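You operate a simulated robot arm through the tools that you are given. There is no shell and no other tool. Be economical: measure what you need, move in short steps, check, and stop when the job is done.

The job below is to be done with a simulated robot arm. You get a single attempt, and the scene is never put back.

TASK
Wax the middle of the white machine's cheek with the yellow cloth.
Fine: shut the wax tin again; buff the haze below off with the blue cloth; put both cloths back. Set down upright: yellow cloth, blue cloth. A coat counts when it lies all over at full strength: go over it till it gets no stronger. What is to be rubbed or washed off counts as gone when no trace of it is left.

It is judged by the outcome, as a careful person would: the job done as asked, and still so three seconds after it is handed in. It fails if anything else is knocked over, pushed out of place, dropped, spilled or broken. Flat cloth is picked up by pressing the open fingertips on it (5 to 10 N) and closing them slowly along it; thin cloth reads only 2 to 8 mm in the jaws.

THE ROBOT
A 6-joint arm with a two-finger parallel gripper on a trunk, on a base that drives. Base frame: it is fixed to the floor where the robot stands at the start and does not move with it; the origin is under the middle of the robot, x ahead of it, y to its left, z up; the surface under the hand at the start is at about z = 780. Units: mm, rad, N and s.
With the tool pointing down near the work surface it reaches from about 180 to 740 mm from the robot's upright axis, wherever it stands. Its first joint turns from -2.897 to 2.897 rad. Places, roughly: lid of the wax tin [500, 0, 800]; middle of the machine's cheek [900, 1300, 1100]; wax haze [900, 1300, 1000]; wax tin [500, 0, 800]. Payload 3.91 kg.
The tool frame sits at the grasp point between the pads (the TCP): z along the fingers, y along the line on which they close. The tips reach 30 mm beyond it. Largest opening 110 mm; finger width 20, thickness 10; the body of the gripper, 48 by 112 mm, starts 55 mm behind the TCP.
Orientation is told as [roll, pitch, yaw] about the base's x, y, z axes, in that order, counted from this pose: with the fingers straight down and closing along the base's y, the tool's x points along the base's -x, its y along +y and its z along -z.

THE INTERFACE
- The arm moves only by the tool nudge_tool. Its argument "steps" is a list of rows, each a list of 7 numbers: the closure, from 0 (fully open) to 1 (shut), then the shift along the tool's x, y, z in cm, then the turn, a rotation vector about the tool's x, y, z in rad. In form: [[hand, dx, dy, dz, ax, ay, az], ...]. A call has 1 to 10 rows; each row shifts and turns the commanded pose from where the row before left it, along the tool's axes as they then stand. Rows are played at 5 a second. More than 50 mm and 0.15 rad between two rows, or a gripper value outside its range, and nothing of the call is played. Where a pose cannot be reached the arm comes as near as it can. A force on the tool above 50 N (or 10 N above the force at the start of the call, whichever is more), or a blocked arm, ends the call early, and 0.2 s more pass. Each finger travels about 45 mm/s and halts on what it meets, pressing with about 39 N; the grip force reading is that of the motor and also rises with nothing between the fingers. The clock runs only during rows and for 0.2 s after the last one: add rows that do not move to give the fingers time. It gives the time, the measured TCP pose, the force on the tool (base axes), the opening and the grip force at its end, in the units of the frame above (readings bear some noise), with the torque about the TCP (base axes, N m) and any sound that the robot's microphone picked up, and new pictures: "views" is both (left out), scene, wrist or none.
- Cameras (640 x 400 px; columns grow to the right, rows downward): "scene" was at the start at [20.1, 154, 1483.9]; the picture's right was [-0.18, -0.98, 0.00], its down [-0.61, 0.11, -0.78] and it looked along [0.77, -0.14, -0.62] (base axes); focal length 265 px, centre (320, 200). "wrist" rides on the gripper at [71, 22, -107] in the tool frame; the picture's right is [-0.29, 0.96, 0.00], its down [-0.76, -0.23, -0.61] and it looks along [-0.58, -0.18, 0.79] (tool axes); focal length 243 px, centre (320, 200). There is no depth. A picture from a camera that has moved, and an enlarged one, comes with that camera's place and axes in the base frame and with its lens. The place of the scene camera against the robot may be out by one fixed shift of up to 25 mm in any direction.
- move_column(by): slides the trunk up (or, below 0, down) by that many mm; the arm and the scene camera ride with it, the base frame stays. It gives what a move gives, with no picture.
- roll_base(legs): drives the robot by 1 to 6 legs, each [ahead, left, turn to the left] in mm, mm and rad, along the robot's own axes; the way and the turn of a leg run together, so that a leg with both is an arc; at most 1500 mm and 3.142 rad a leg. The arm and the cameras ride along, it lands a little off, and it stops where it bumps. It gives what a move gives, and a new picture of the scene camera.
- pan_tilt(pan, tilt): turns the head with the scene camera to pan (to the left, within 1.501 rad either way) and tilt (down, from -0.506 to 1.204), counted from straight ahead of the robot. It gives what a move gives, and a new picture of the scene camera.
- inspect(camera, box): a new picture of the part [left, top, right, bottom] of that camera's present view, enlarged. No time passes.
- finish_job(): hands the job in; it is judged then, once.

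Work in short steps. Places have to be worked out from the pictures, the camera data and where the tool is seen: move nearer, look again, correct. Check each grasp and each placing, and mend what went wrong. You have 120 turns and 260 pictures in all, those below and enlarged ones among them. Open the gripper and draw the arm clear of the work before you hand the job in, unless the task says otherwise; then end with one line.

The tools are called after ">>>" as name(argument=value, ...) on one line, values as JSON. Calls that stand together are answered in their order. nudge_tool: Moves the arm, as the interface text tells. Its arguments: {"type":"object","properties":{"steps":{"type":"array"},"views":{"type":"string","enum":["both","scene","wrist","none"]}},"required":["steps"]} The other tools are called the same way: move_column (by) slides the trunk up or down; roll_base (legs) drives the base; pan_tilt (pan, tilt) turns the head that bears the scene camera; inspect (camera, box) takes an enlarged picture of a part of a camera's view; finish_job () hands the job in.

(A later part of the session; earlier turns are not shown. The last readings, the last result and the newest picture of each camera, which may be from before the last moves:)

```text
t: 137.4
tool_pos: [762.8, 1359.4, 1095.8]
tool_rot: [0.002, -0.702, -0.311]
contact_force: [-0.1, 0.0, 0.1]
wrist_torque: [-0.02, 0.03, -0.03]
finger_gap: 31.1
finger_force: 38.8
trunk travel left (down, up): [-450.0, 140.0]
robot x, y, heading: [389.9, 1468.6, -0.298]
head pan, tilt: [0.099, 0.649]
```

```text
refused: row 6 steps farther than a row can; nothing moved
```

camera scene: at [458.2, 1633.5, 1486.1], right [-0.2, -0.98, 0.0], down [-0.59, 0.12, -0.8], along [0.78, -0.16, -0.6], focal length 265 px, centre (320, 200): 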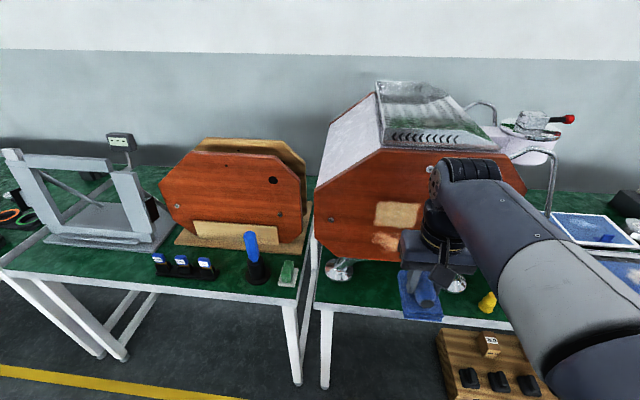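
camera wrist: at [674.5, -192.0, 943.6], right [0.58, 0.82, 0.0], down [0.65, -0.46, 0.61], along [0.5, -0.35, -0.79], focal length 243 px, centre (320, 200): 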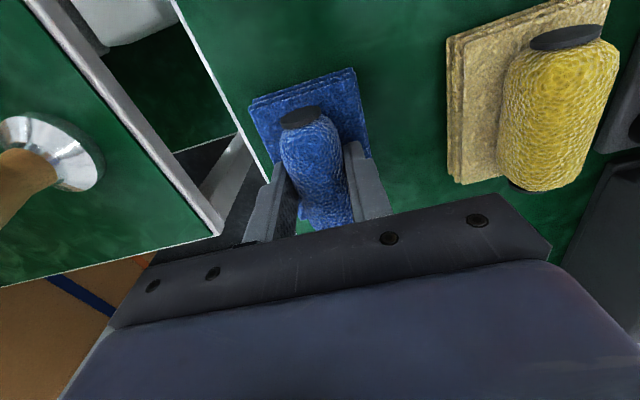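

>>> nudge_tool(steps=[[0.85, 0, 0, 0, 0, -0.145, 0], [0.85, 0, 0, 0, 0, -0.145, 0], [0.85, 0, 0, 0, 0, -0.145, 0], [0.85, 0, 0, 0, 0, -0.145, 0], [0.85, 0, 0, 0, 0, -0.145, 0], [0.85, 0, 0, 0, 0, -0.143, 0], [0.85, 0, 0, 0, 0, 0, 0]], views="wrist")

```text
t: 139.0
tool_pos: [760.1, 1350.8, 1096.1]
tool_rot: [-0.051, -1.159, -0.31]
contact_force: [0.3, 0.6, -0.6]
wrist_torque: [-0.03, 0.0, -0.01]
finger_gap: 30.9
finger_force: 38.9
out of reach, approached as far as the arm can: row 4, 5, 6
trunk travel left (down, up): [-450.0, 140.0]
robot x, y, heading: [390.0, 1468.8, -0.299]
head pan, tilt: [0.099, 0.649]
camera wrist: at [647.9, 1415.0, 1072.2], right [0.44, 0.86, 0.25], down [-0.31, -0.11, 0.94], along [0.84, -0.5, 0.22], focal length 243 px, centre (320, 200)
```

wrist: 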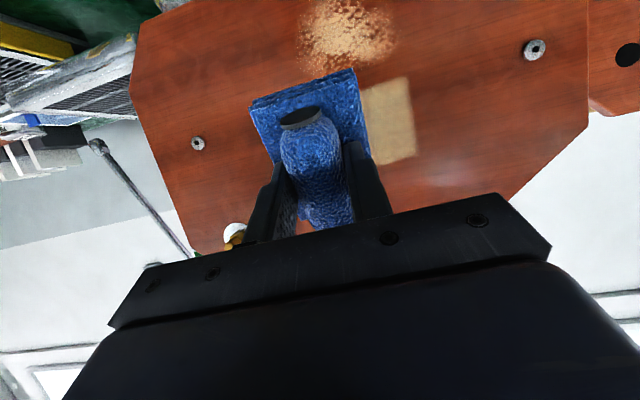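

Reach is borderline here; I move forward and lower a bit to let the arm take the pose.

>>> nudge_tool(steps=[[0.85, 2, 0, 2, 0, 0, 0], [0.85, 2, 0, 2, 0, 0, 0], [0.85, 0, 0, 0, 0, 0, 0]], views="none")

```text
t: 139.8
tool_pos: [776.2, 1342.2, 1049.2]
tool_rot: [-0.051, -1.156, -0.309]
contact_force: [-0.5, 0.0, 0.0]
wrist_torque: [-0.02, -0.01, 0.01]
finger_gap: 31.2
finger_force: 38.7
out of reach, approached as far as the arm can: row 1
trunk travel left (down, up): [-450.0, 140.0]
robot x, y, heading: [393.2, 1465.3, -0.295]
head pan, tilt: [0.099, 0.649]
```

>>> nudge_tool(steps=[[0.85, 0, 0, 0, 0, -0.138, 0], [0.85, 0, 0, 0, 0, -0.138, 0], [0.85, 0, 0, 0, 0, -0.1, 0], [0.85, 0, 0, 0, 0, 0, 0]], views="wrist")

```text
t: 140.8
tool_pos: [783.5, 1365.2, 1050.4]
tool_rot: [-0.598, -1.542, 0.241]
contact_force: [-0.3, -0.3, -0.7]
wrist_torque: [-0.01, -0.01, 0.0]
finger_gap: 31.1
finger_force: 38.8
out of reach, approached as far as the arm can: row 1, 2, 3
trunk travel left (down, up): [-450.0, 140.0]
robot x, y, heading: [389.6, 1466.8, -0.301]
head pan, tilt: [0.099, 0.649]
camera wrist: at [687.8, 1423.4, 981.5], right [0.34, 0.9, 0.28], down [-0.63, 0.0, 0.78], along [0.7, -0.44, 0.57], focal length 243 px, centre (320, 200)
```

wrist: 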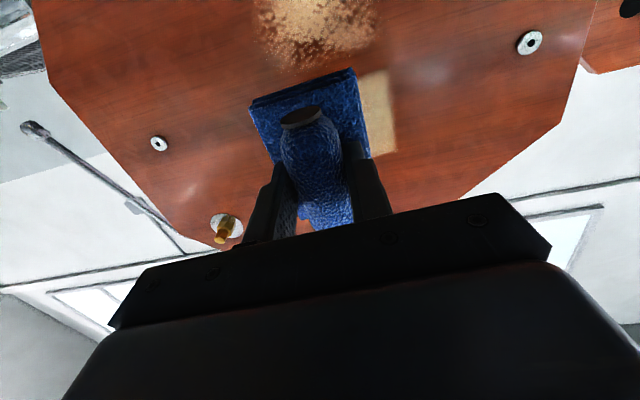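

I correct the small misalignment while lowering to haze height (z≈970) and approaching.

>>> nudge_tool(steps=[[0.85, 2, 0.3, 2, -0.02, -0.01, 0], [0.85, 2, 0.3, 1.5, -0.02, -0.01, 0], [0.85, 2, 0.3, 1.5, 0, 0, 0], [0.85, 2, 0.3, 1.5, 0, 0, 0], [0.85, 0, 0, 0, 0, 0, 0]], views="wrist")

>>> inspect(camera="scene", box=[300, 130, 540, 290])

```text
t: 142.0
tool_pos: [861.3, 1377.5, 1019.8]
tool_rot: [-1.041, -1.528, 0.723]
contact_force: [-0.5, -0.4, -0.5]
wrist_torque: [0.02, 0.01, -0.02]
finger_gap: 30.9
finger_force: 39.2
out of reach, approached as far as the arm can: row 1, 2, 3, 4
trunk travel left (down, up): [-450.0, 140.0]
robot x, y, heading: [389.3, 1473.7, -0.294]
head pan, tilt: [0.099, 0.649]
camera wrist: at [762.9, 1429.6, 950.3], right [0.31, 0.92, 0.26], down [-0.63, -0.01, 0.78], along [0.72, -0.4, 0.57], focal length 243 px, centre (320, 200)
```

wrist: 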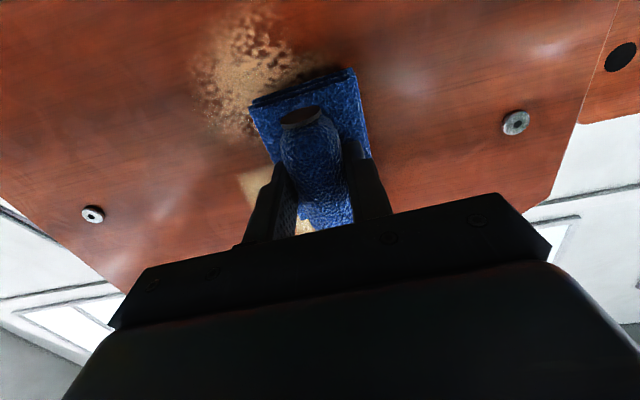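

```text
2.50 times, centred on (420, 210) of scene
camera zoom: at [458.6, 1633.6, 1486.1], right [-0.2, -0.98, 0.0], down [-0.59, 0.12, -0.8], along [0.78, -0.16, -0.6], focal length 662 px, centre (70, 175)
```

zoom: 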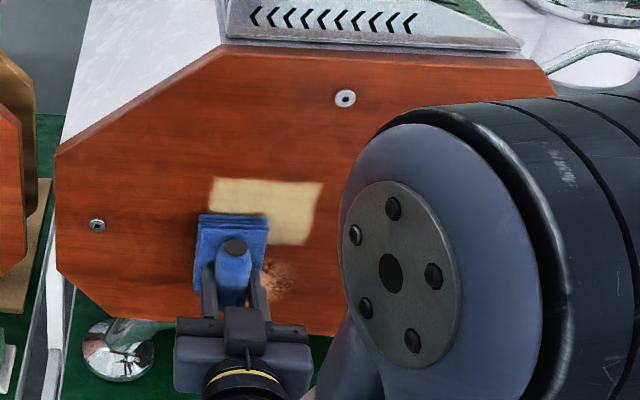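

The arm is straining near a limit and drifted left. I back off from the cheek and shift right to ease it.

>>> nudge_tool(steps=[[0.85, 0, 0, -3, 0, 0, 0], [0.85, 0, -2, -3, 0, 0, 0], [0.85, 0, -4, 0, 0, 0, 0], [0.85, 0, 0, 0, 0, 0, 0]], views="scene")

```text
t: 143.0
tool_pos: [803.3, 1377.8, 1042.9]
tool_rot: [-0.928, -1.537, 0.607]
contact_force: [0.2, 0.3, -1.8]
wrist_torque: [0.02, 0.01, -0.01]
finger_gap: 31.3
finger_force: 39.1
out of reach, approached as far as the arm can: row 1, 2, 3
trunk travel left (down, up): [-450.0, 140.0]
robot x, y, heading: [389.8, 1470.0, -0.296]
head pan, tilt: [0.099, 0.649]
camera scene: at [457.8, 1633.5, 1486.1], right [-0.2, -0.98, 0.0], down [-0.59, 0.12, -0.8], along [0.78, -0.16, -0.6], focal length 265 px, centre (320, 200)
```

scene: 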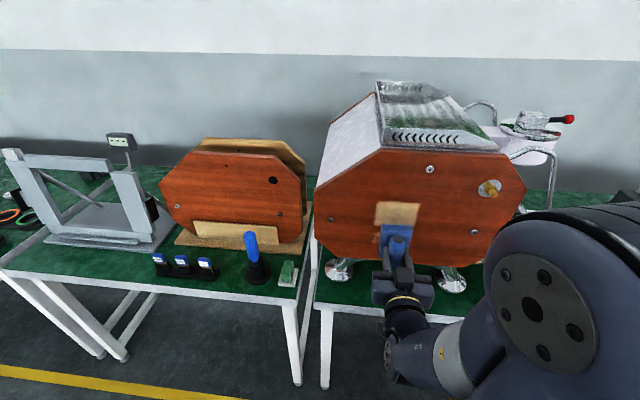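

I pitch back down part-way to find a comfortable posture and redo it.

>>> nudge_tool(steps=[[0.85, 0, 0, 0, 0, 0.14, 0], [0.85, 0, 0, 0, 0, 0.14, 0], [0.85, 0, 0, 0, 0, 0.14, 0], [0.85, 0, 0, 0, 0, 0.14, 0], [0.85, 0, 0, 0, 0, 0.14, 0], [0.85, 0, 0, 0, 0, 0, 0]], views="none")

```text
t: 144.4
tool_pos: [802.8, 1371.3, 1043.7]
tool_rot: [-0.072, -0.963, -0.289]
contact_force: [0.3, -0.2, -0.8]
wrist_torque: [0.01, 0.0, 0.01]
finger_gap: 31.3
finger_force: 38.6
out of reach, approached as far as the arm can: row 5
trunk travel left (down, up): [-450.0, 140.0]
robot x, y, heading: [387.8, 1472.2, -0.295]
head pan, tilt: [0.099, 0.649]
```

>>> nudge_tool(steps=[[0.85, 0, 0, 0, 0, 0.14, 0], [0.85, 0, 0, 0, 0, 0.14, 0], [0.85, 0, 0, 0, 0, 0.14, 0], [0.85, 0, 0, 0, 0, 0.14, 0], [0.85, 0, 0, 0, 0, 0.14, 0], [0.85, 0, 0, 0, 0, 0.14, 0], [0.85, 0, 0, 0, 0, 0.12, 0], [0.85, 0, 0, 0, 0, 0, 0]], views="scene")

```text
t: 146.2
tool_pos: [803.3, 1367.2, 1043.3]
tool_rot: [-0.05, -0.055, -0.359]
contact_force: [-0.1, -0.5, -0.8]
wrist_torque: [0.01, -0.01, 0.02]
finger_gap: 31.2
finger_force: 39.3
out of reach, approached as far as the arm can: row 1
trunk travel left (down, up): [-450.0, 140.0]
robot x, y, heading: [392.7, 1469.0, -0.294]
head pan, tilt: [0.099, 0.649]
camera scene: at [458.5, 1633.5, 1486.1], right [-0.2, -0.98, 0.0], down [-0.59, 0.12, -0.8], along [0.78, -0.16, -0.6], focal length 265 px, centre (320, 200)
```

scene: 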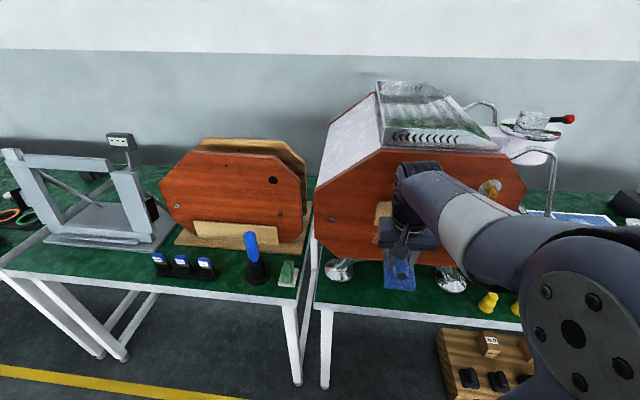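

Near-vertical works fine again. I return to exactly the pose from which the pitch-up succeeded the first time (390 ahead, centred, yaw equal to the heading).

>>> nudge_tool(steps=[[0.85, 1.7, -1, -2.8, -0.025, 0.028, -0.031], [0.85, 1.8, -1, -2.9, -0.025, 0.027, -0.031], [0.85, 0, 0, 0, 0, 0, 0], [0.85, 0, 0, 0, 0, 0, 0]], views="none")

```text
t: 147.2
tool_pos: [760.4, 1362.8, 1100.3]
tool_rot: [-0.002, -0.002, -0.296]
contact_force: [-0.7, 0.2, -0.4]
wrist_torque: [0.02, 0.0, 0.0]
finger_gap: 31.1
finger_force: 38.8
trunk travel left (down, up): [-450.0, 140.0]
robot x, y, heading: [391.4, 1471.1, -0.302]
head pan, tilt: [0.099, 0.649]
```

>>> nudge_tool(steps=[[0.85, -0.5, -0.3, 0, 0, 0, 0], [0.85, 0, 0, 0, 0, -0.12, 0], [0.85, 0, 0, 0, 0, -0.12, 0], [0.85, 0, 0, 0, 0, -0.12, 0], [0.85, 0, 0, 0, 0, -0.12, 0], [0.85, 0, 0, 0, 0, -0.12, 0], [0.85, 0, 0, 0, 0, 0, 0]], views="none")

>>> nudge_tool(steps=[[0.85, 0, 0, 0, 0, -0.14, 0], [0.85, 0, 0, 0, 0, -0.14, 0], [0.85, 0, 0, 0, 0, -0.14, 0]], views="none")

```text
t: 148.8
tool_pos: [765.3, 1359.6, 1100.7]
tool_rot: [-0.001, -0.605, -0.297]
contact_force: [0.1, 0.4, -0.1]
wrist_torque: [-0.02, 0.0, -0.01]
finger_gap: 30.9
finger_force: 39.0
trunk travel left (down, up): [-450.0, 140.0]
robot x, y, heading: [389.9, 1475.4, -0.297]
head pan, tilt: [0.099, 0.649]
```

```text
t: 149.6
tool_pos: [765.1, 1357.6, 1101.0]
tool_rot: [-0.003, -1.026, -0.295]
contact_force: [-0.2, -0.2, -0.2]
wrist_torque: [0.0, 0.01, -0.01]
finger_gap: 31.2
finger_force: 39.0
trunk travel left (down, up): [-450.0, 140.0]
robot x, y, heading: [389.2, 1470.7, -0.299]
head pan, tilt: [0.099, 0.649]
```

No reach complaint this time; I continue to horizontal.

>>> nudge_tool(steps=[[0.85, 0, 0, 0, 0, -0.14, 0], [0.85, 0, 0, 0, 0, -0.14, 0], [0.85, 0, 0, 0, 0, -0.14, 0], [0.85, 0, 0, 0, 0, -0.125, 0], [0.85, 0, 0, 0, 0, 0, 0]], views="wrist")

```text
t: 150.8
tool_pos: [767.4, 1362.9, 1100.3]
tool_rot: [0.044, -1.427, -0.324]
contact_force: [-0.3, 0.0, 0.0]
wrist_torque: [-0.02, 0.05, 0.01]
finger_gap: 31.1
finger_force: 38.6
out of reach, approached as far as the arm can: row 1, 2
trunk travel left (down, up): [-450.0, 140.0]
robot x, y, heading: [393.6, 1470.3, -0.298]
head pan, tilt: [0.099, 0.649]
camera wrist: at [660.8, 1415.4, 1044.6], right [0.3, 0.91, 0.29], down [-0.54, -0.09, 0.84], along [0.79, -0.41, 0.46], focal length 243 px, centre (320, 200)
```

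wrist: 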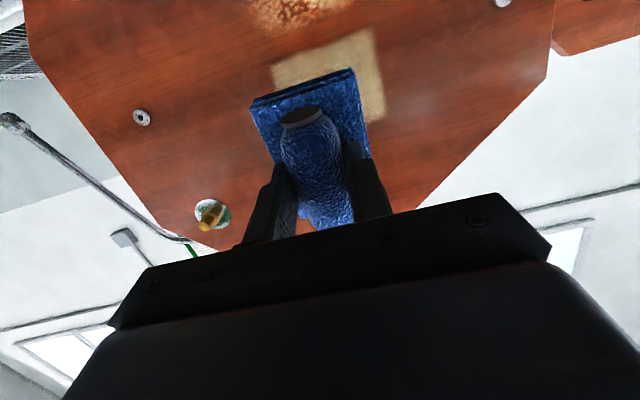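

>>> nudge_tool(steps=[[0.85, 0, 0, 0, 0.018, -0.075, 0], [0.85, 0, 0, 0, 0.017, -0.074, 0], [0.85, 2, 0, 1, 0, 0, 0], [0.85, 2, 0, 1, 0, 0, 0], [0.85, 0, 0, 0, 0, 0, 0]], views="wrist")

```text
t: 152.0
tool_pos: [787.0, 1355.8, 1060.4]
tool_rot: [2.616, -1.565, -2.93]
contact_force: [0.7, 0.6, -1.7]
wrist_torque: [-0.01, 0.03, 0.0]
finger_gap: 31.1
finger_force: 39.3
trunk travel left (down, up): [-450.0, 140.0]
robot x, y, heading: [389.5, 1471.3, -0.298]
head pan, tilt: [0.099, 0.649]
camera wrist: at [691.0, 1410.2, 987.8], right [0.29, 0.91, 0.29], down [-0.65, -0.03, 0.76], along [0.7, -0.41, 0.59], focal length 243 px, centre (320, 200)
```

wrist: 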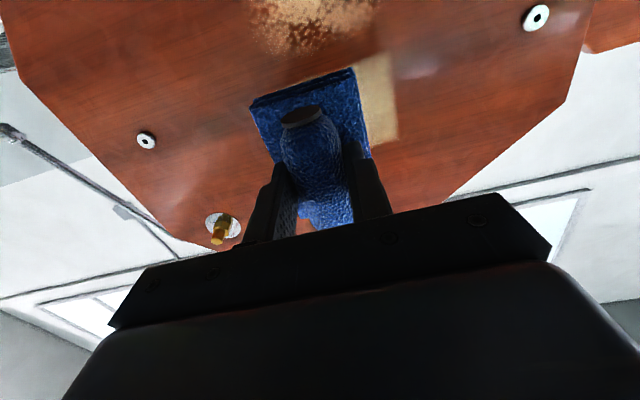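

Posture good and aligned. I go down to haze height and approach.

>>> nudge_tool(steps=[[0.85, 3, 0.7, 0.5, 0, 0, 0], [0.85, 3, 0.7, 0.5, 0, 0, 0], [0.85, 3, 0.6, 0.5, 0, 0, 0], [0.85, 0, 0, 2, 0, 0, 0], [0.85, 0, 0, 2, 0, 0, 0], [0.85, 0, 0, 0, 0, 0, 0]], views="wrist")

>>> inspect(camera="scene", box=[300, 130, 540, 290])

```text
t: 153.4
tool_pos: [845.8, 1357.8, 970.2]
tool_rot: [2.646, -1.563, -2.959]
contact_force: [0.3, -0.1, -1.0]
wrist_torque: [0.01, 0.01, 0.03]
finger_gap: 31.0
finger_force: 39.3
trunk travel left (down, up): [-450.0, 140.0]
robot x, y, heading: [388.3, 1473.1, -0.297]
head pan, tilt: [0.099, 0.649]
camera wrist: at [749.9, 1412.2, 898.6], right [0.29, 0.91, 0.29], down [-0.66, -0.03, 0.75], along [0.7, -0.41, 0.59], focal length 243 px, centre (320, 200)
```

wrist: 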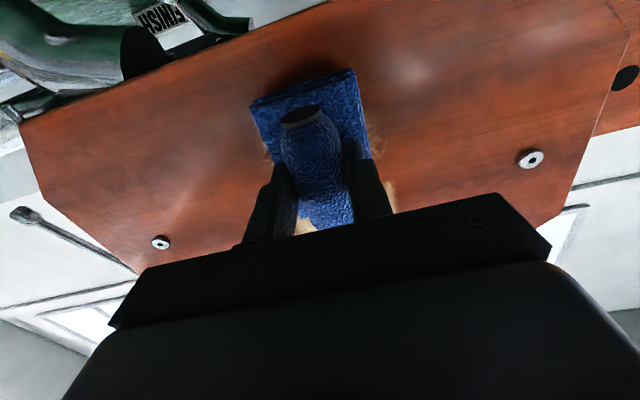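

```text
2.50 times, centred on (420, 210) of scene
camera zoom: at [458.3, 1633.5, 1486.1], right [-0.2, -0.98, 0.0], down [-0.59, 0.12, -0.8], along [0.78, -0.16, -0.6], focal length 662 px, centre (70, 175)
```

zoom: 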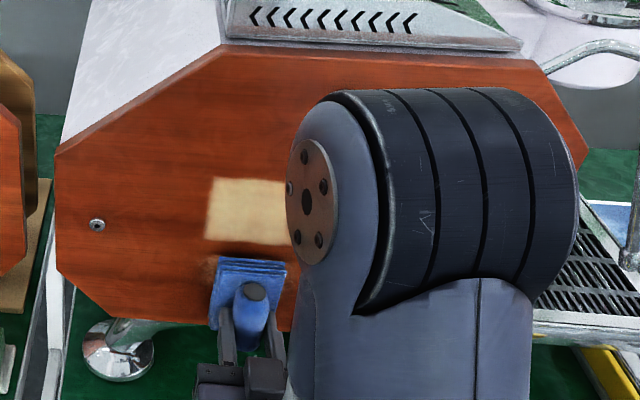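

>>> nudge_tool(steps=[[0.85, 0, 0, 1.2, 0, 0, 0], [0.85, 0, 0, 0.4, 0, 0, 0], [0.85, 0, 0, 0.2, 0, 0, 0], [0.85, 0, 0, 0.15, 0, 0, 0], [0.85, 0, 0, 0, 0, 0, 0]], views="none")

```text
t: 154.6
tool_pos: [859.6, 1354.9, 970.8]
tool_rot: [2.502, -1.566, -2.816]
contact_force: [-42.0, 16.2, -4.8]
wrist_torque: [0.03, 0.06, 0.02]
finger_gap: 31.5
finger_force: 39.6
trunk travel left (down, up): [-450.0, 140.0]
robot x, y, heading: [388.8, 1469.8, -0.301]
head pan, tilt: [0.099, 0.649]
```

Contact at 45 N, well aligned; I ease off to ~15–20 N and buff.

>>> nudge_tool(steps=[[0.85, 0, 0, -0.22, 0, 0, 0], [0.85, 0, 1.3, 0, 0, 0, 0], [0.85, 0, 1.3, 0, 0, 0, 0], [0.85, 0, -1.3, 0, 0, 0, 0], [0.85, 0, -1.3, 0, 0, 0, 0], [0.85, 0, -1.3, 0, 0, 0, 0], [0.85, 0, -1.3, 0, 0, 0, 0], [0.85, 0.8, 1.3, 0, 0, 0, 0], [0.85, 0, 1.3, 0, 0, 0, 0], [0.85, 0, 1.3, 0, 0, 0, 0]], views="none")

>>> nudge_tool(steps=[[0.85, 0, 1.3, 0, 0, 0, 0], [0.85, -1.4, 0, 0, 0, 0, 0], [0.85, 0, -1.3, 0, 0, 0, 0], [0.85, 0, -1.3, 0, 0, 0, 0], [0.85, 0, -1.3, 0, 0, 0, 0], [0.85, 0, -1.3, 0, 0, 0, 0], [0.85, 0.6, 1.3, 0, 0, 0, 0], [0.85, 0, 1.3, 0, 0, 0, 0]], views="none")

>>> nudge_tool(steps=[[0.85, 0, 0, -3, 0, 0, 0], [0.85, 0, -3, -3, 0, 0, 0], [0.85, 2, -4, 0, 0, 0, 0], [0.85, 2, -4, 0, 0, 0, 0], [0.85, 0, 0, 0, 0, 0, 0]], views="wrist")

>>> inspect(camera="scene", box=[330, 160, 480, 260])

```text
t: 156.8
tool_pos: [864.9, 1364.6, 962.9]
tool_rot: [2.574, -1.561, -2.888]
contact_force: [-32.4, -2.3, -0.8]
wrist_torque: [-0.07, -0.29, -0.43]
finger_gap: 31.2
finger_force: 39.6
trunk travel left (down, up): [-450.0, 140.0]
robot x, y, heading: [389.6, 1468.5, -0.3]
head pan, tilt: [0.099, 0.649]
```

```text
t: 158.6
tool_pos: [859.0, 1351.4, 970.7]
tool_rot: [2.543, -1.562, -2.862]
contact_force: [-32.2, -1.9, -1.1]
wrist_torque: [-0.04, -0.23, -0.4]
finger_gap: 30.9
finger_force: 38.9
trunk travel left (down, up): [-450.0, 140.0]
robot x, y, heading: [391.3, 1468.2, -0.296]
head pan, tilt: [0.099, 0.649]
```

```text
t: 159.8
tool_pos: [771.2, 1265.1, 929.6]
tool_rot: [2.541, -1.562, -2.853]
contact_force: [0.3, -0.4, -0.8]
wrist_torque: [-0.04, 0.03, 0.03]
finger_gap: 31.6
finger_force: 38.9
trunk travel left (down, up): [-450.0, 140.0]
robot x, y, heading: [391.1, 1466.2, -0.295]
head pan, tilt: [0.099, 0.649]
camera wrist: at [674.9, 1319.9, 857.4], right [0.29, 0.91, 0.29], down [-0.66, -0.03, 0.75], along [0.7, -0.41, 0.59], focal length 243 px, centre (320, 200)
```

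wrist: 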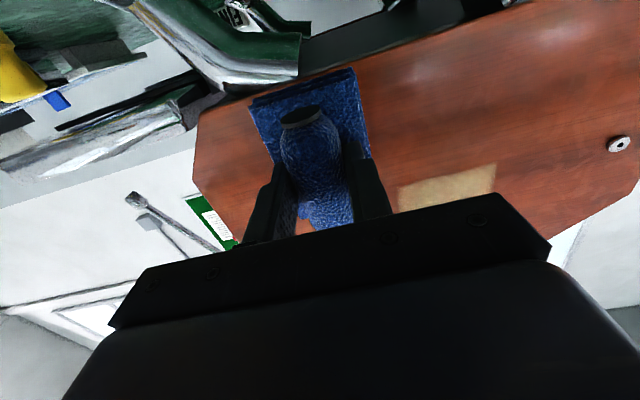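

```text
4.00 times, centred on (405, 210) of scene
camera zoom: at [458.1, 1633.1, 1486.2], right [-0.2, -0.98, 0.0], down [-0.59, 0.12, -0.8], along [0.78, -0.16, -0.6], focal length 1059 px, centre (-20, 160)
```

zoom: 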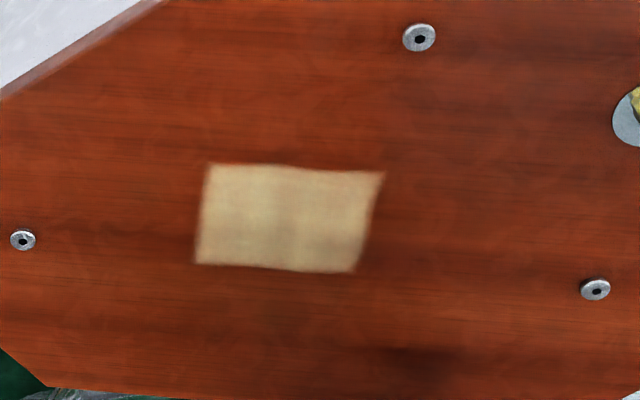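

The haze looks gone; I zoom in for traces and on the coat's lower edge.

>>> inspect(camera="scene", box=[370, 190, 440, 234])

>>> inspect(camera="scene", box=[360, 215, 440, 265])

>>> inspect(camera="wrist", box=[340, 20, 580, 220])

```text
9.09 times, centred on (405, 212) of scene
camera zoom: at [458.1, 1633.1, 1486.2], right [-0.2, -0.98, 0.0], down [-0.59, 0.12, -0.8], along [0.78, -0.16, -0.6], focal length 2407 px, centre (-453, 91)
```

zoom: 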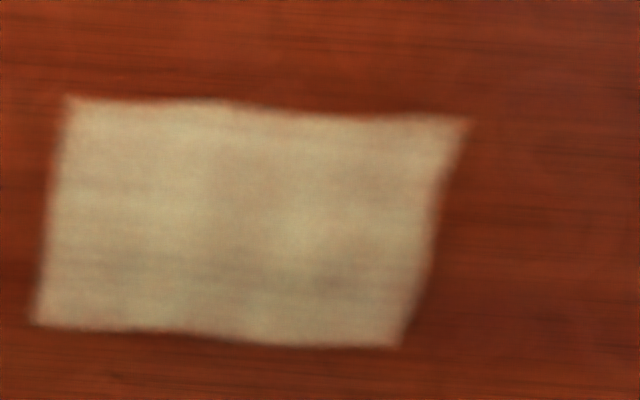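

```text
8.00 times, centred on (400, 240) of scene
camera zoom: at [458.1, 1633.1, 1486.2], right [-0.2, -0.98, 0.0], down [-0.59, 0.12, -0.8], along [0.78, -0.16, -0.6], focal length 2118 px, centre (-320, -120)
```

zoom: 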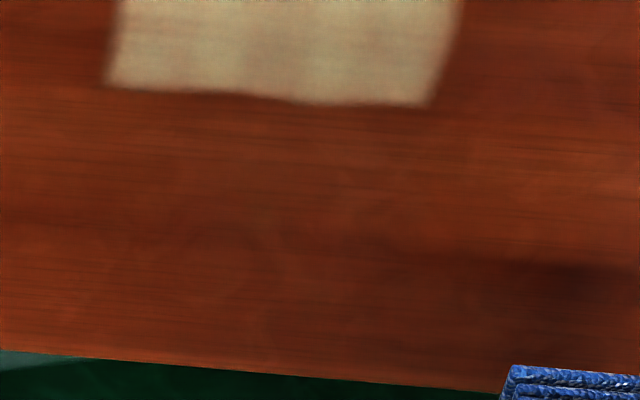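

```text
2.00 times, centred on (460, 120) of wrist
camera zoom: at [674.9, 1319.9, 857.4], right [0.29, 0.91, 0.29], down [-0.66, -0.03, 0.75], along [0.7, -0.41, 0.59], focal length 485 px, centre (40, 360)
```

zoom: 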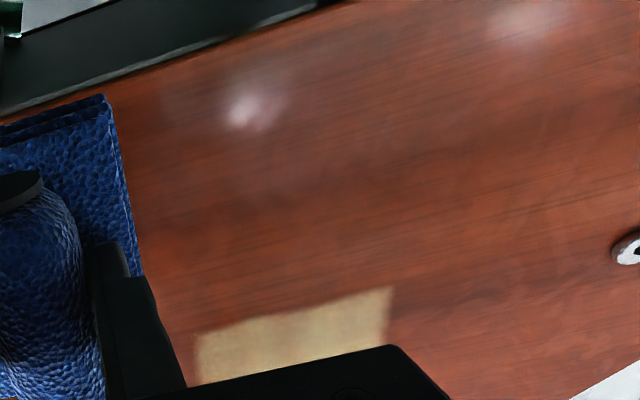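

No trace seen. For certainty I make one more buffing pass over the whole haze area.

>>> nudge_tool(steps=[[0.85, -2, 4, 0, 0, 0, 0], [0.85, -2, 4, 0, 0, 0, 0], [0.85, 0, 3, 3, 0, 0, 0], [0.85, 0, 0, 2.4, 0, 0, 0], [0.85, 0, 0, 0.4, 0, 0, 0], [0.85, 0, 0, 0, 0, 0, 0]], views="none")

```text
t: 161.2
tool_pos: [859.0, 1354.9, 970.5]
tool_rot: [2.625, -1.564, -2.938]
contact_force: [-8.3, 3.7, -1.4]
wrist_torque: [-0.14, -0.26, -0.03]
finger_gap: 31.0
finger_force: 39.0
trunk travel left (down, up): [-450.0, 140.0]
robot x, y, heading: [393.5, 1470.8, -0.296]
head pan, tilt: [0.099, 0.649]
```

>>> nudge_tool(steps=[[0.85, 0, 1.3, 0.12, 0, 0, 0], [0.85, 0, 1.5, 0, 0, 0, 0], [0.85, 0.6, -1.4, 0, 0, 0, 0], [0.85, 0, -1.4, 0, 0, 0, 0], [0.85, 0, -1.4, 0, 0, 0, 0], [0.85, 0, -1.4, 0, 0, 0, 0], [0.85, -1.2, 1.4, 0, 0, 0, 0], [0.85, 0, 1.4, 0, 0, 0, 0], [0.85, 0, 1.4, 0, 0, 0, 0], [0.85, 1.6, 1, 0, 0, 0, 0]], views="none")

>>> nudge_tool(steps=[[0.85, 0, -1.4, 0, 0, 0, 0], [0.85, 0, -1.4, 0, 0, 0, 0], [0.85, 0, -1.4, 0, 0, 0, 0], [0.85, 0, -1.0, 0, 0, 0, 0], [0.85, 0, 0, -3, 0, 0, 0], [0.85, 0, -3, -3, 0, 0, 0], [0.85, 1, -3, 0, 0, 0, 0], [0.85, 0, 0, 0, 0, 0, 0]], views="wrist")

>>> inspect(camera="scene", box=[350, 180, 450, 260])

```text
t: 163.4
tool_pos: [866.9, 1377.3, 963.0]
tool_rot: [2.761, -1.558, -3.071]
contact_force: [-24.1, 4.9, 8.7]
wrist_torque: [-0.03, 0.49, -0.21]
finger_gap: 31.1
finger_force: 38.7
trunk travel left (down, up): [-450.0, 140.0]
robot x, y, heading: [388.3, 1473.6, -0.3]
head pan, tilt: [0.099, 0.649]
```

```text
t: 165.2
tool_pos: [776.6, 1287.8, 949.2]
tool_rot: [2.607, -1.563, -2.919]
contact_force: [0.5, -0.5, -0.2]
wrist_torque: [0.0, 0.0, -0.01]
finger_gap: 30.9
finger_force: 39.0
trunk travel left (down, up): [-450.0, 140.0]
robot x, y, heading: [392.8, 1473.7, -0.3]
head pan, tilt: [0.099, 0.649]
camera wrist: at [681.3, 1341.5, 877.7], right [0.29, 0.91, 0.29], down [-0.66, -0.03, 0.75], along [0.7, -0.41, 0.59], focal length 243 px, centre (320, 200)
```

wrist: 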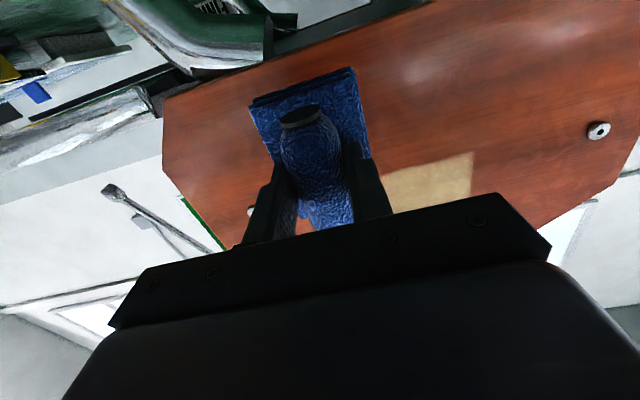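

```text
5.00 times, centred on (400, 220) of scene
camera zoom: at [458.2, 1633.2, 1486.2], right [-0.2, -0.98, 0.0], down [-0.59, 0.12, -0.8], along [0.78, -0.16, -0.6], focal length 1324 px, centre (-80, 100)
```

zoom: 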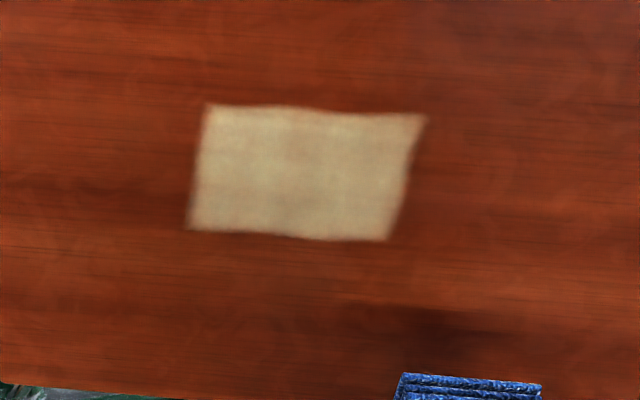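

Haze gone, coat intact. I go back up to the pitch-over place and turn the hand down.

>>> nudge_tool(steps=[[0.85, 0, 0, -3, -0.013, 0, 0], [0.85, -4, 1.6, 0, 0, 0, 0], [0.85, -4, 1.6, 0, 0, 0, 0], [0.85, -4, 1.6, 0, 0, 0, 0], [0.85, -3, 1.4, 0, 0, 0, 0], [0.85, 0, 0, 0, 0, 0, 0]], views="none")

>>> nudge_tool(steps=[[0.85, 0, 0, 0, 0, 0.14, 0], [0.85, 0, 0, 0, 0, 0.14, 0], [0.85, 0, 0, 0, 0, 0.14, 0], [0.85, 0, 0, 0, 0, 0.14, 0], [0.85, 0, 0, 0, 0, 0.14, 0], [0.85, 0, 0, 0, 0, 0.14, 0], [0.85, 0, 0, 0, 0, 0, 0]], views="none")

```text
t: 166.6
tool_pos: [765.7, 1356.1, 1099.2]
tool_rot: [2.276, -1.567, -2.577]
contact_force: [0.1, -0.3, -0.1]
wrist_torque: [0.03, 0.04, -0.04]
finger_gap: 31.2
finger_force: 38.6
trunk travel left (down, up): [-450.0, 140.0]
robot x, y, heading: [389.6, 1469.6, -0.298]
head pan, tilt: [0.099, 0.649]
```

```text
t: 168.2
tool_pos: [766.9, 1355.9, 1101.2]
tool_rot: [0.005, -0.737, -0.303]
contact_force: [0.2, 0.6, -0.8]
wrist_torque: [0.03, 0.03, 0.0]
finger_gap: 31.3
finger_force: 38.9
trunk travel left (down, up): [-450.0, 140.0]
robot x, y, heading: [390.3, 1469.8, -0.296]
head pan, tilt: [0.099, 0.649]
```

Smooth this time. I finish to vertical, draw in, and drive back.

>>> nudge_tool(steps=[[0.85, 0, 0, 0, 0, 0.14, 0], [0.85, 0, 0, 0, 0, 0.14, 0], [0.85, 0, 0, 0, 0, 0.14, 0], [0.85, 0, 0, 0, 0, 0.14, 0], [0.85, 0, 0, 0, 0, 0.14, 0], [0.85, 3, 0, 0, 0.005, 0.037, 0], [0.85, 3, 0, 0, 0, 0, 0], [0.85, 0, 0, 0, 0, 0, 0]], views="none")

>>> roll_base(legs=[[0, -1500, 0], [0, -30, 0], [0, 0, 0.297]])

```text
t: 170.0
tool_pos: [708.8, 1374.5, 1098.3]
tool_rot: [-0.003, 0.0, -0.299]
contact_force: [0.0, -0.6, -0.5]
wrist_torque: [0.03, -0.02, 0.03]
finger_gap: 31.2
finger_force: 39.5
trunk travel left (down, up): [-450.0, 140.0]
robot x, y, heading: [390.3, 1469.4, -0.3]
head pan, tilt: [0.099, 0.649]
```

```text
t: 178.9
tool_pos: [274.1, 0.3, 1098.6]
tool_rot: [-0.003, -0.001, 0.002]
contact_force: [-0.4, 0.0, 0.3]
wrist_torque: [-0.01, 0.02, 0.0]
finger_gap: 31.0
finger_force: 39.3
trunk travel left (down, up): [-450.0, 140.0]
robot x, y, heading: [-53.7, -2.2, 0.007]
head pan, tilt: [0.099, 0.649]
camera scene: at [-38.8, 174.8, 1486.1], right [0.11, -0.99, 0.0], down [-0.6, -0.06, -0.8], along [0.79, 0.08, -0.6], focal length 265 px, centre (320, 200)
```

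scene: 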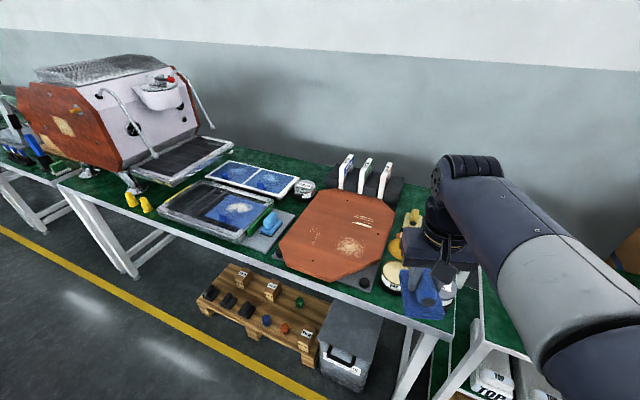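

>>> roll_base(legs=[[140, 2, -0.004]])

>>> nudge_tool(steps=[[0.85, 0, 0, 0, 0, 0, 0.12], [0.85, 0, 0, 0, 0, 0, 0.12], [0.85, 0, 0, 0, 0, 0, 0.08], [0.85, -4.2, -1.4, 0, 0, 0, 0], [0.85, -4.2, -1.4, 0, 0, 0, 0], [0.85, -4.2, -1.4, 0, 0, 0, 0], [0.85, -4.2, -1.4, 0, 0, 0, 0], [0.85, -4.2, -1.4, 0.5, 0, 0, 0], [0.85, -4.2, -1.4, 1, 0, 0, 0], [0.85, 0, 0, 0, 0, 0, 0]], views="both")

```text
t: 180.2
tool_pos: [413.5, 2.3, 1098.7]
tool_rot: [-0.001, -0.001, -0.001]
contact_force: [-0.2, -0.7, -0.9]
wrist_torque: [-0.02, 0.02, 0.0]
finger_gap: 31.0
finger_force: 39.3
trunk travel left (down, up): [-450.0, 140.0]
robot x, y, heading: [76.8, -2.8, 0.011]
head pan, tilt: [0.099, 0.649]
camera scene: at [101.5, 177.3, 1486.1], right [0.1, -0.99, 0.0], down [-0.6, -0.06, -0.8], along [0.79, 0.08, -0.6], focal length 265 px, centre (320, 200)
```

scene: 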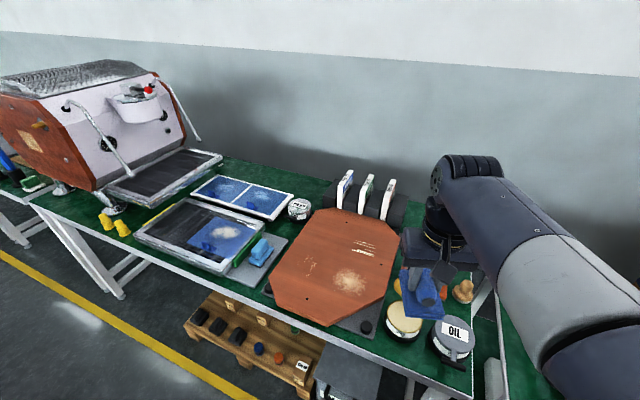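

```text
t: 182.4
tool_pos: [627.0, -157.8, 1082.0]
tool_rot: [-0.002, 0.001, -0.321]
contact_force: [0.4, 0.2, -0.9]
wrist_torque: [0.0, 0.02, 0.02]
finger_gap: 31.0
finger_force: 38.8
trunk travel left (down, up): [-450.0, 140.0]
robot x, y, heading: [79.0, -0.3, 0.006]
head pan, tilt: [0.099, 0.649]
camera scene: at [101.9, 177.0, 1486.1], right [0.1, -0.99, 0.0], down [-0.6, -0.06, -0.8], along [0.79, 0.08, -0.6], focal length 265 px, centre (320, 200)
camera wrist: at [564.5, -114.1, 1190.1], right [0.58, 0.82, 0.0], down [0.65, -0.46, 0.61], along [0.5, -0.35, -0.79], focal length 243 px, centre (320, 200)
```

scene: 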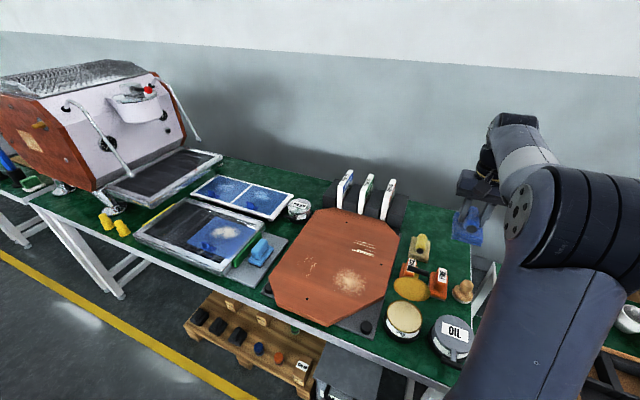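
wrist: 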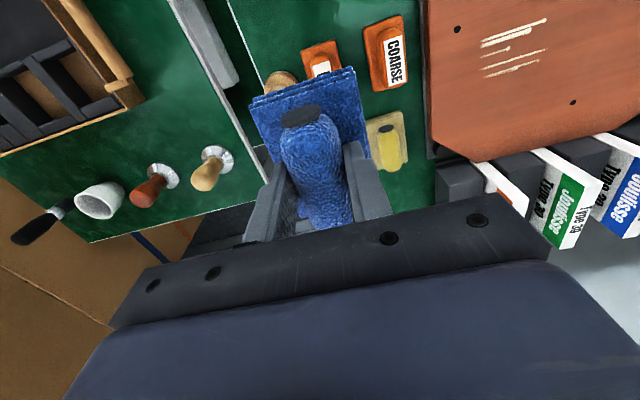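

>>> nudge_tool(steps=[[0.85, -3.2, -1, 3, 0, 0, 0], [0.85, -3.2, -1, 3, 0, 0, 0], [0.85, -3.2, -1, 3, 0, 0, 0], [0.85, -3.1, -0.9, 2, 0, 0, 0], [0.85, 0, 0, 4, 0, 0, 0], [0.85, 0, 0, 4, 0, 0, 0], [0.85, 0, 0, 3, 0, 0, 0], [0.85, 0, 0, 0, 0, 0, 0]], views="wrist")

```text
t: 184.2
tool_pos: [733.1, -235.2, 864.1]
tool_rot: [-0.002, -0.001, -0.32]
contact_force: [0.5, -1.1, -0.6]
wrist_torque: [0.01, 0.02, -0.01]
finger_gap: 31.1
finger_force: 38.8
trunk travel left (down, up): [-450.0, 140.0]
robot x, y, heading: [79.5, -1.7, -0.001]
head pan, tilt: [0.099, 0.649]
camera wrist: at [672.3, -191.1, 970.5], right [0.58, 0.82, 0.0], down [0.65, -0.46, 0.61], along [0.5, -0.35, -0.79], focal length 243 px, centre (320, 200)
```

wrist: 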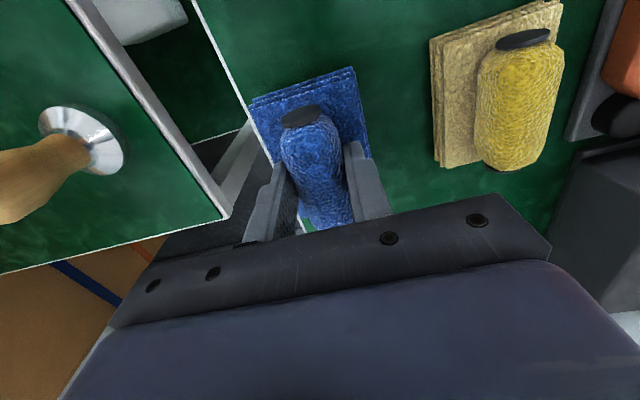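

>>> nudge_tool(steps=[[0.85, -0.2, 0, 1.5, 0, 0, 0], [0.85, 0, 0, 0.8, 0, 0, 0], [0.85, 0, 0, 0.3, 0, 0, 0], [0.85, 0, 0, 0.2, 0, 0, 0], [0.85, 0, 0, 0, 0, 0, 0]], views="wrist")

```text
t: 185.4
tool_pos: [736.2, -235.2, 838.0]
tool_rot: [-0.004, -0.006, -0.322]
contact_force: [-1.0, -0.5, 12.6]
wrist_torque: [-0.12, -0.5, -0.04]
finger_gap: 31.1
finger_force: 39.0
trunk travel left (down, up): [-450.0, 140.0]
robot x, y, heading: [77.4, -2.5, 0.003]
head pan, tilt: [0.099, 0.649]
camera wrist: at [674.1, -191.5, 945.2], right [0.58, 0.82, 0.0], down [0.65, -0.46, 0.61], along [0.5, -0.35, -0.79], focal length 243 px, centre (320, 200)
```

wrist: 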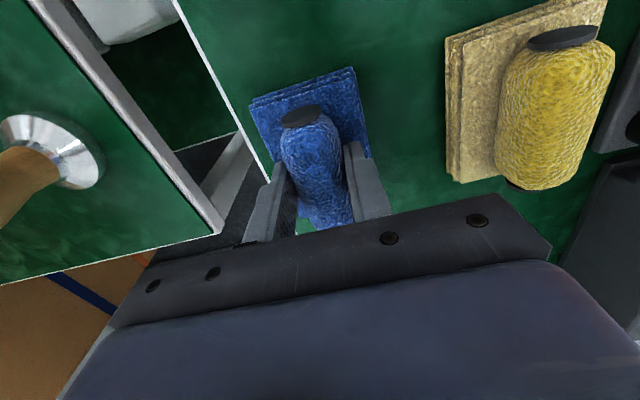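

On the table at its original place (12 N). I release and rise.

>>> nudge_tool(steps=[[0.7, 0, 0, -0.05, 0, 0, 0], [0.5, 0, 0, 0, 0, 0, 0], [0.3, 0, 0, 0, 0, 0, 0], [0.3, 0, 0, 0, 0, 0, 0], [0.3, 0, 0, -3, 0, 0, 0], [0.3, 0, 0, -4, 0, 0, 0], [0.3, 0, 0, -4, 0, 0, 0], [0.3, 3, 0, -4, 0, 0, 0], [0.3, 3, 2, -3, 0, 0, 0], [0.3, 0, 0, 0, 0, 0, 0]], views="wrist")

>>> pan_tilt(pan=-0.15, tilt=0.8)

>>> inspect(camera="scene", box=[290, 140, 450, 280])

```text
t: 187.6
tool_pos: [686.2, -197.2, 1017.7]
tool_rot: [-0.002, -0.001, -0.32]
contact_force: [-0.4, 1.3, 0.1]
wrist_torque: [-0.04, 0.01, 0.01]
finger_gap: 77.1
finger_force: 0.1
trunk travel left (down, up): [-450.0, 140.0]
robot x, y, heading: [77.2, -1.3, -0.002]
head pan, tilt: [0.099, 0.649]
camera wrist: at [623.9, -153.5, 1124.8], right [0.58, 0.82, 0.0], down [0.65, -0.46, 0.61], along [0.5, -0.35, -0.79], focal length 243 px, centre (320, 200)
```

wrist: 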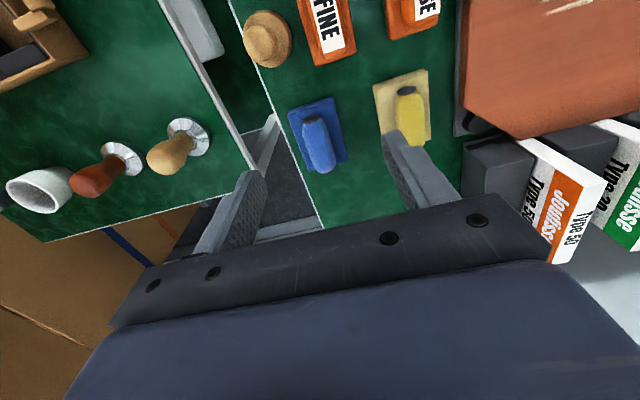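

```text
t: 188.4
tool_pos: [685.4, -196.1, 1017.7]
tool_rot: [-0.001, -0.001, -0.319]
contact_force: [-0.6, 0.2, -1.0]
wrist_torque: [-0.03, 0.0, 0.04]
finger_gap: 77.2
finger_force: 0.0
trunk travel left (down, up): [-450.0, 140.0]
robot x, y, heading: [82.3, -1.4, 0.001]
head pan, tilt: [-0.15, 0.799]
camera scene: at [95.0, 156.6, 1473.6], right [-0.15, -0.99, 0.0], down [-0.71, 0.1, -0.7], along [0.69, -0.1, -0.72], focal length 265 px, centre (320, 200)
```

scene: 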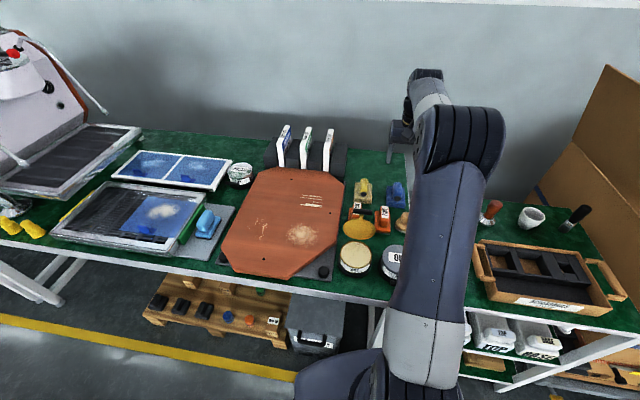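

```text
2.86 times, centred on (370, 210) of scene
camera zoom: at [95.0, 156.6, 1473.6], right [-0.15, -0.99, 0.0], down [-0.71, 0.1, -0.7], along [0.69, -0.1, -0.72], focal length 756 px, centre (177, 171)
```

zoom: 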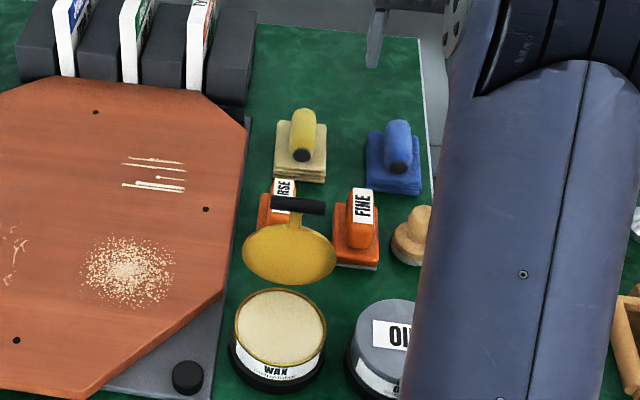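

Both cloths are back. Now the lid: it stands about vertical, bar near (541, −38, 948). I bring the closed fingers behind it to pull it toward the robot.

>>> nudge_tool(steps=[[0.6, 0, 0, -2, 0, 0, -0.025], [1, 2.9, 2.2, 0, 0, 0, 0], [1, 2.9, 2.2, 0, 0, 0, 0], [1, 2.9, 2.2, 0, 0, 0, 0], [1, 2.9, 2.2, 0, 0, 0, 0], [1, 2.6, 2.2, 0, 0, 0, 0], [1, 0, 0, 0, 0, 0, 0]], views="both")

>>> inspect(camera="scene", box=[290, 140, 450, 280])

```text
t: 190.0
tool_pos: [582.0, -50.3, 1036.9]
tool_rot: [-0.002, -0.003, -0.295]
contact_force: [0.3, 0.3, -0.4]
wrist_torque: [0.0, -0.02, -0.02]
finger_gap: 0.0
finger_force: 37.7
trunk travel left (down, up): [-450.0, 140.0]
robot x, y, heading: [77.5, 0.3, 0.001]
head pan, tilt: [-0.15, 0.799]
camera scene: at [94.7, 156.8, 1473.5], right [-0.15, -0.99, 0.0], down [-0.71, 0.11, -0.7], along [0.69, -0.1, -0.72], focal length 265 px, centre (320, 200)
camera wrist: at [518.3, -8.1, 1143.1], right [0.56, 0.83, 0.0], down [0.66, -0.44, 0.61], along [0.51, -0.34, -0.79], focal length 243 px, centre (320, 200)
```

scene: 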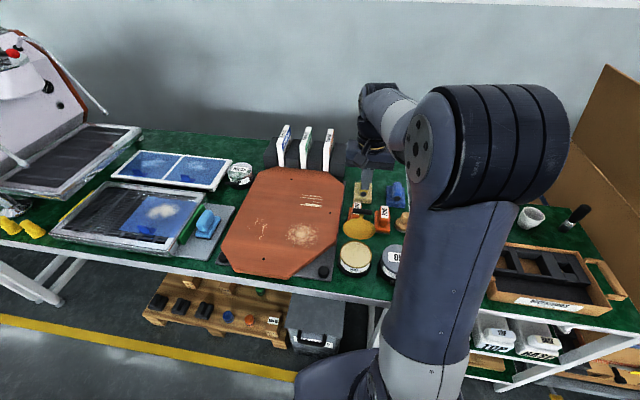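
wrist: 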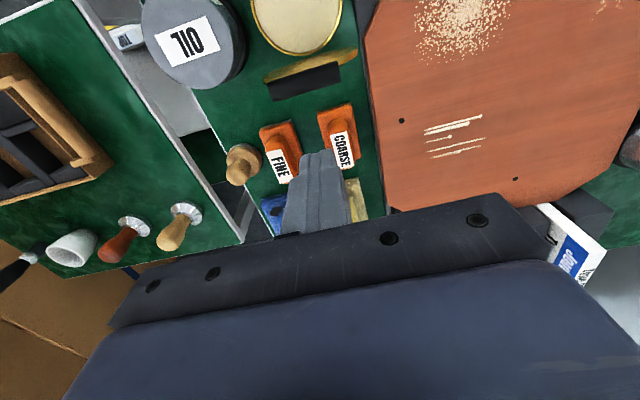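

```text
2.86 times, centred on (370, 210) of scene
camera zoom: at [94.7, 156.8, 1473.5], right [-0.15, -0.99, 0.0], down [-0.71, 0.11, -0.7], along [0.69, -0.1, -0.72], focal length 756 px, centre (177, 171)
```

zoom: 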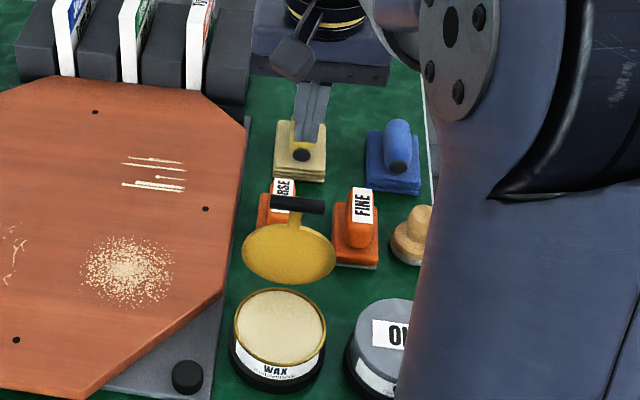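

Bar at about (546, −41, 940); the fingers are 37 mm behind it. I descend and pull gently toward the robot.

>>> nudge_tool(steps=[[1, 0, 0, 4, 0, 0, 0], [1, 0, 0, 3.7, 0, 0, 0], [1, 0, 0, 0, 0, 0, 0], [1, 1.5, 0, 0, 0, 0, 0], [1, 1.0, 0, 0, 0, 0, 0], [1, 1.0, 0, 0, 0, 0, 0], [1, 1.0, 0, 0, 0, 0, 0], [1, 1.0, 0, 0, 0, 0, 0], [1, 1.0, 0, 0, 0, 0, 0], [1, 0, 0, 0, 0, 0, 0]], views="both")

>>> inspect(camera="scene", box=[290, 140, 450, 280])

```text
t: 192.2
tool_pos: [518.8, -30.9, 958.6]
tool_rot: [0.0, -0.001, -0.296]
contact_force: [0.0, 0.4, 0.3]
wrist_torque: [-0.01, 0.0, 0.01]
finger_gap: 0.0
finger_force: 37.9
trunk travel left (down, up): [-450.0, 140.0]
robot x, y, heading: [82.2, 0.9, 0.005]
head pan, tilt: [-0.15, 0.799]
camera scene: at [94.8, 156.6, 1473.5], right [-0.15, -0.99, 0.0], down [-0.71, 0.11, -0.7], along [0.69, -0.1, -0.72], focal length 265 px, centre (320, 200)
camera wrist: at [456.6, 10.2, 1065.9], right [0.56, 0.83, 0.0], down [0.66, -0.44, 0.61], along [0.51, -0.34, -0.79], focal length 243 px, centre (320, 200)
```

scene: 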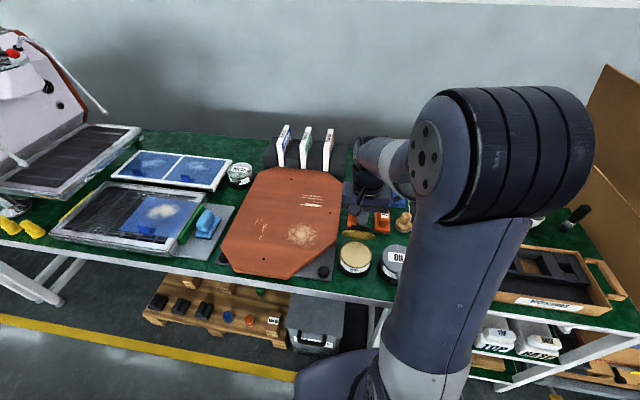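
wrist: 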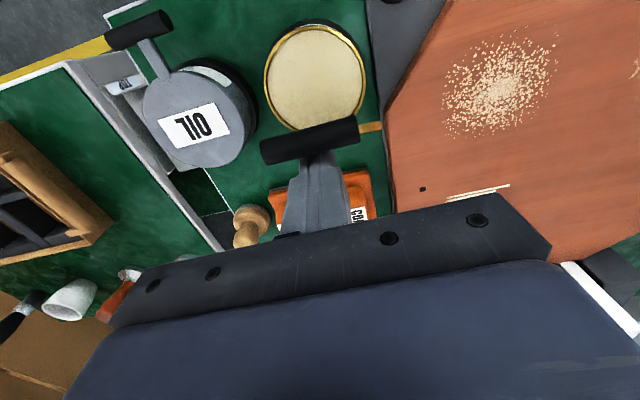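

```text
2.86 times, centred on (370, 210) of scene
camera zoom: at [94.8, 156.6, 1473.5], right [-0.15, -0.99, 0.0], down [-0.71, 0.11, -0.7], along [0.69, -0.1, -0.72], focal length 756 px, centre (177, 171)
```

zoom: 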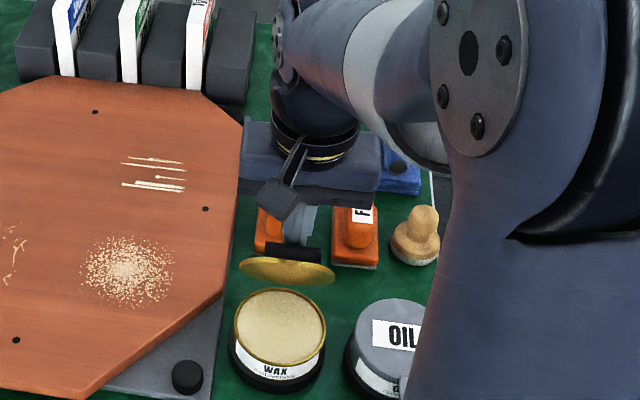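

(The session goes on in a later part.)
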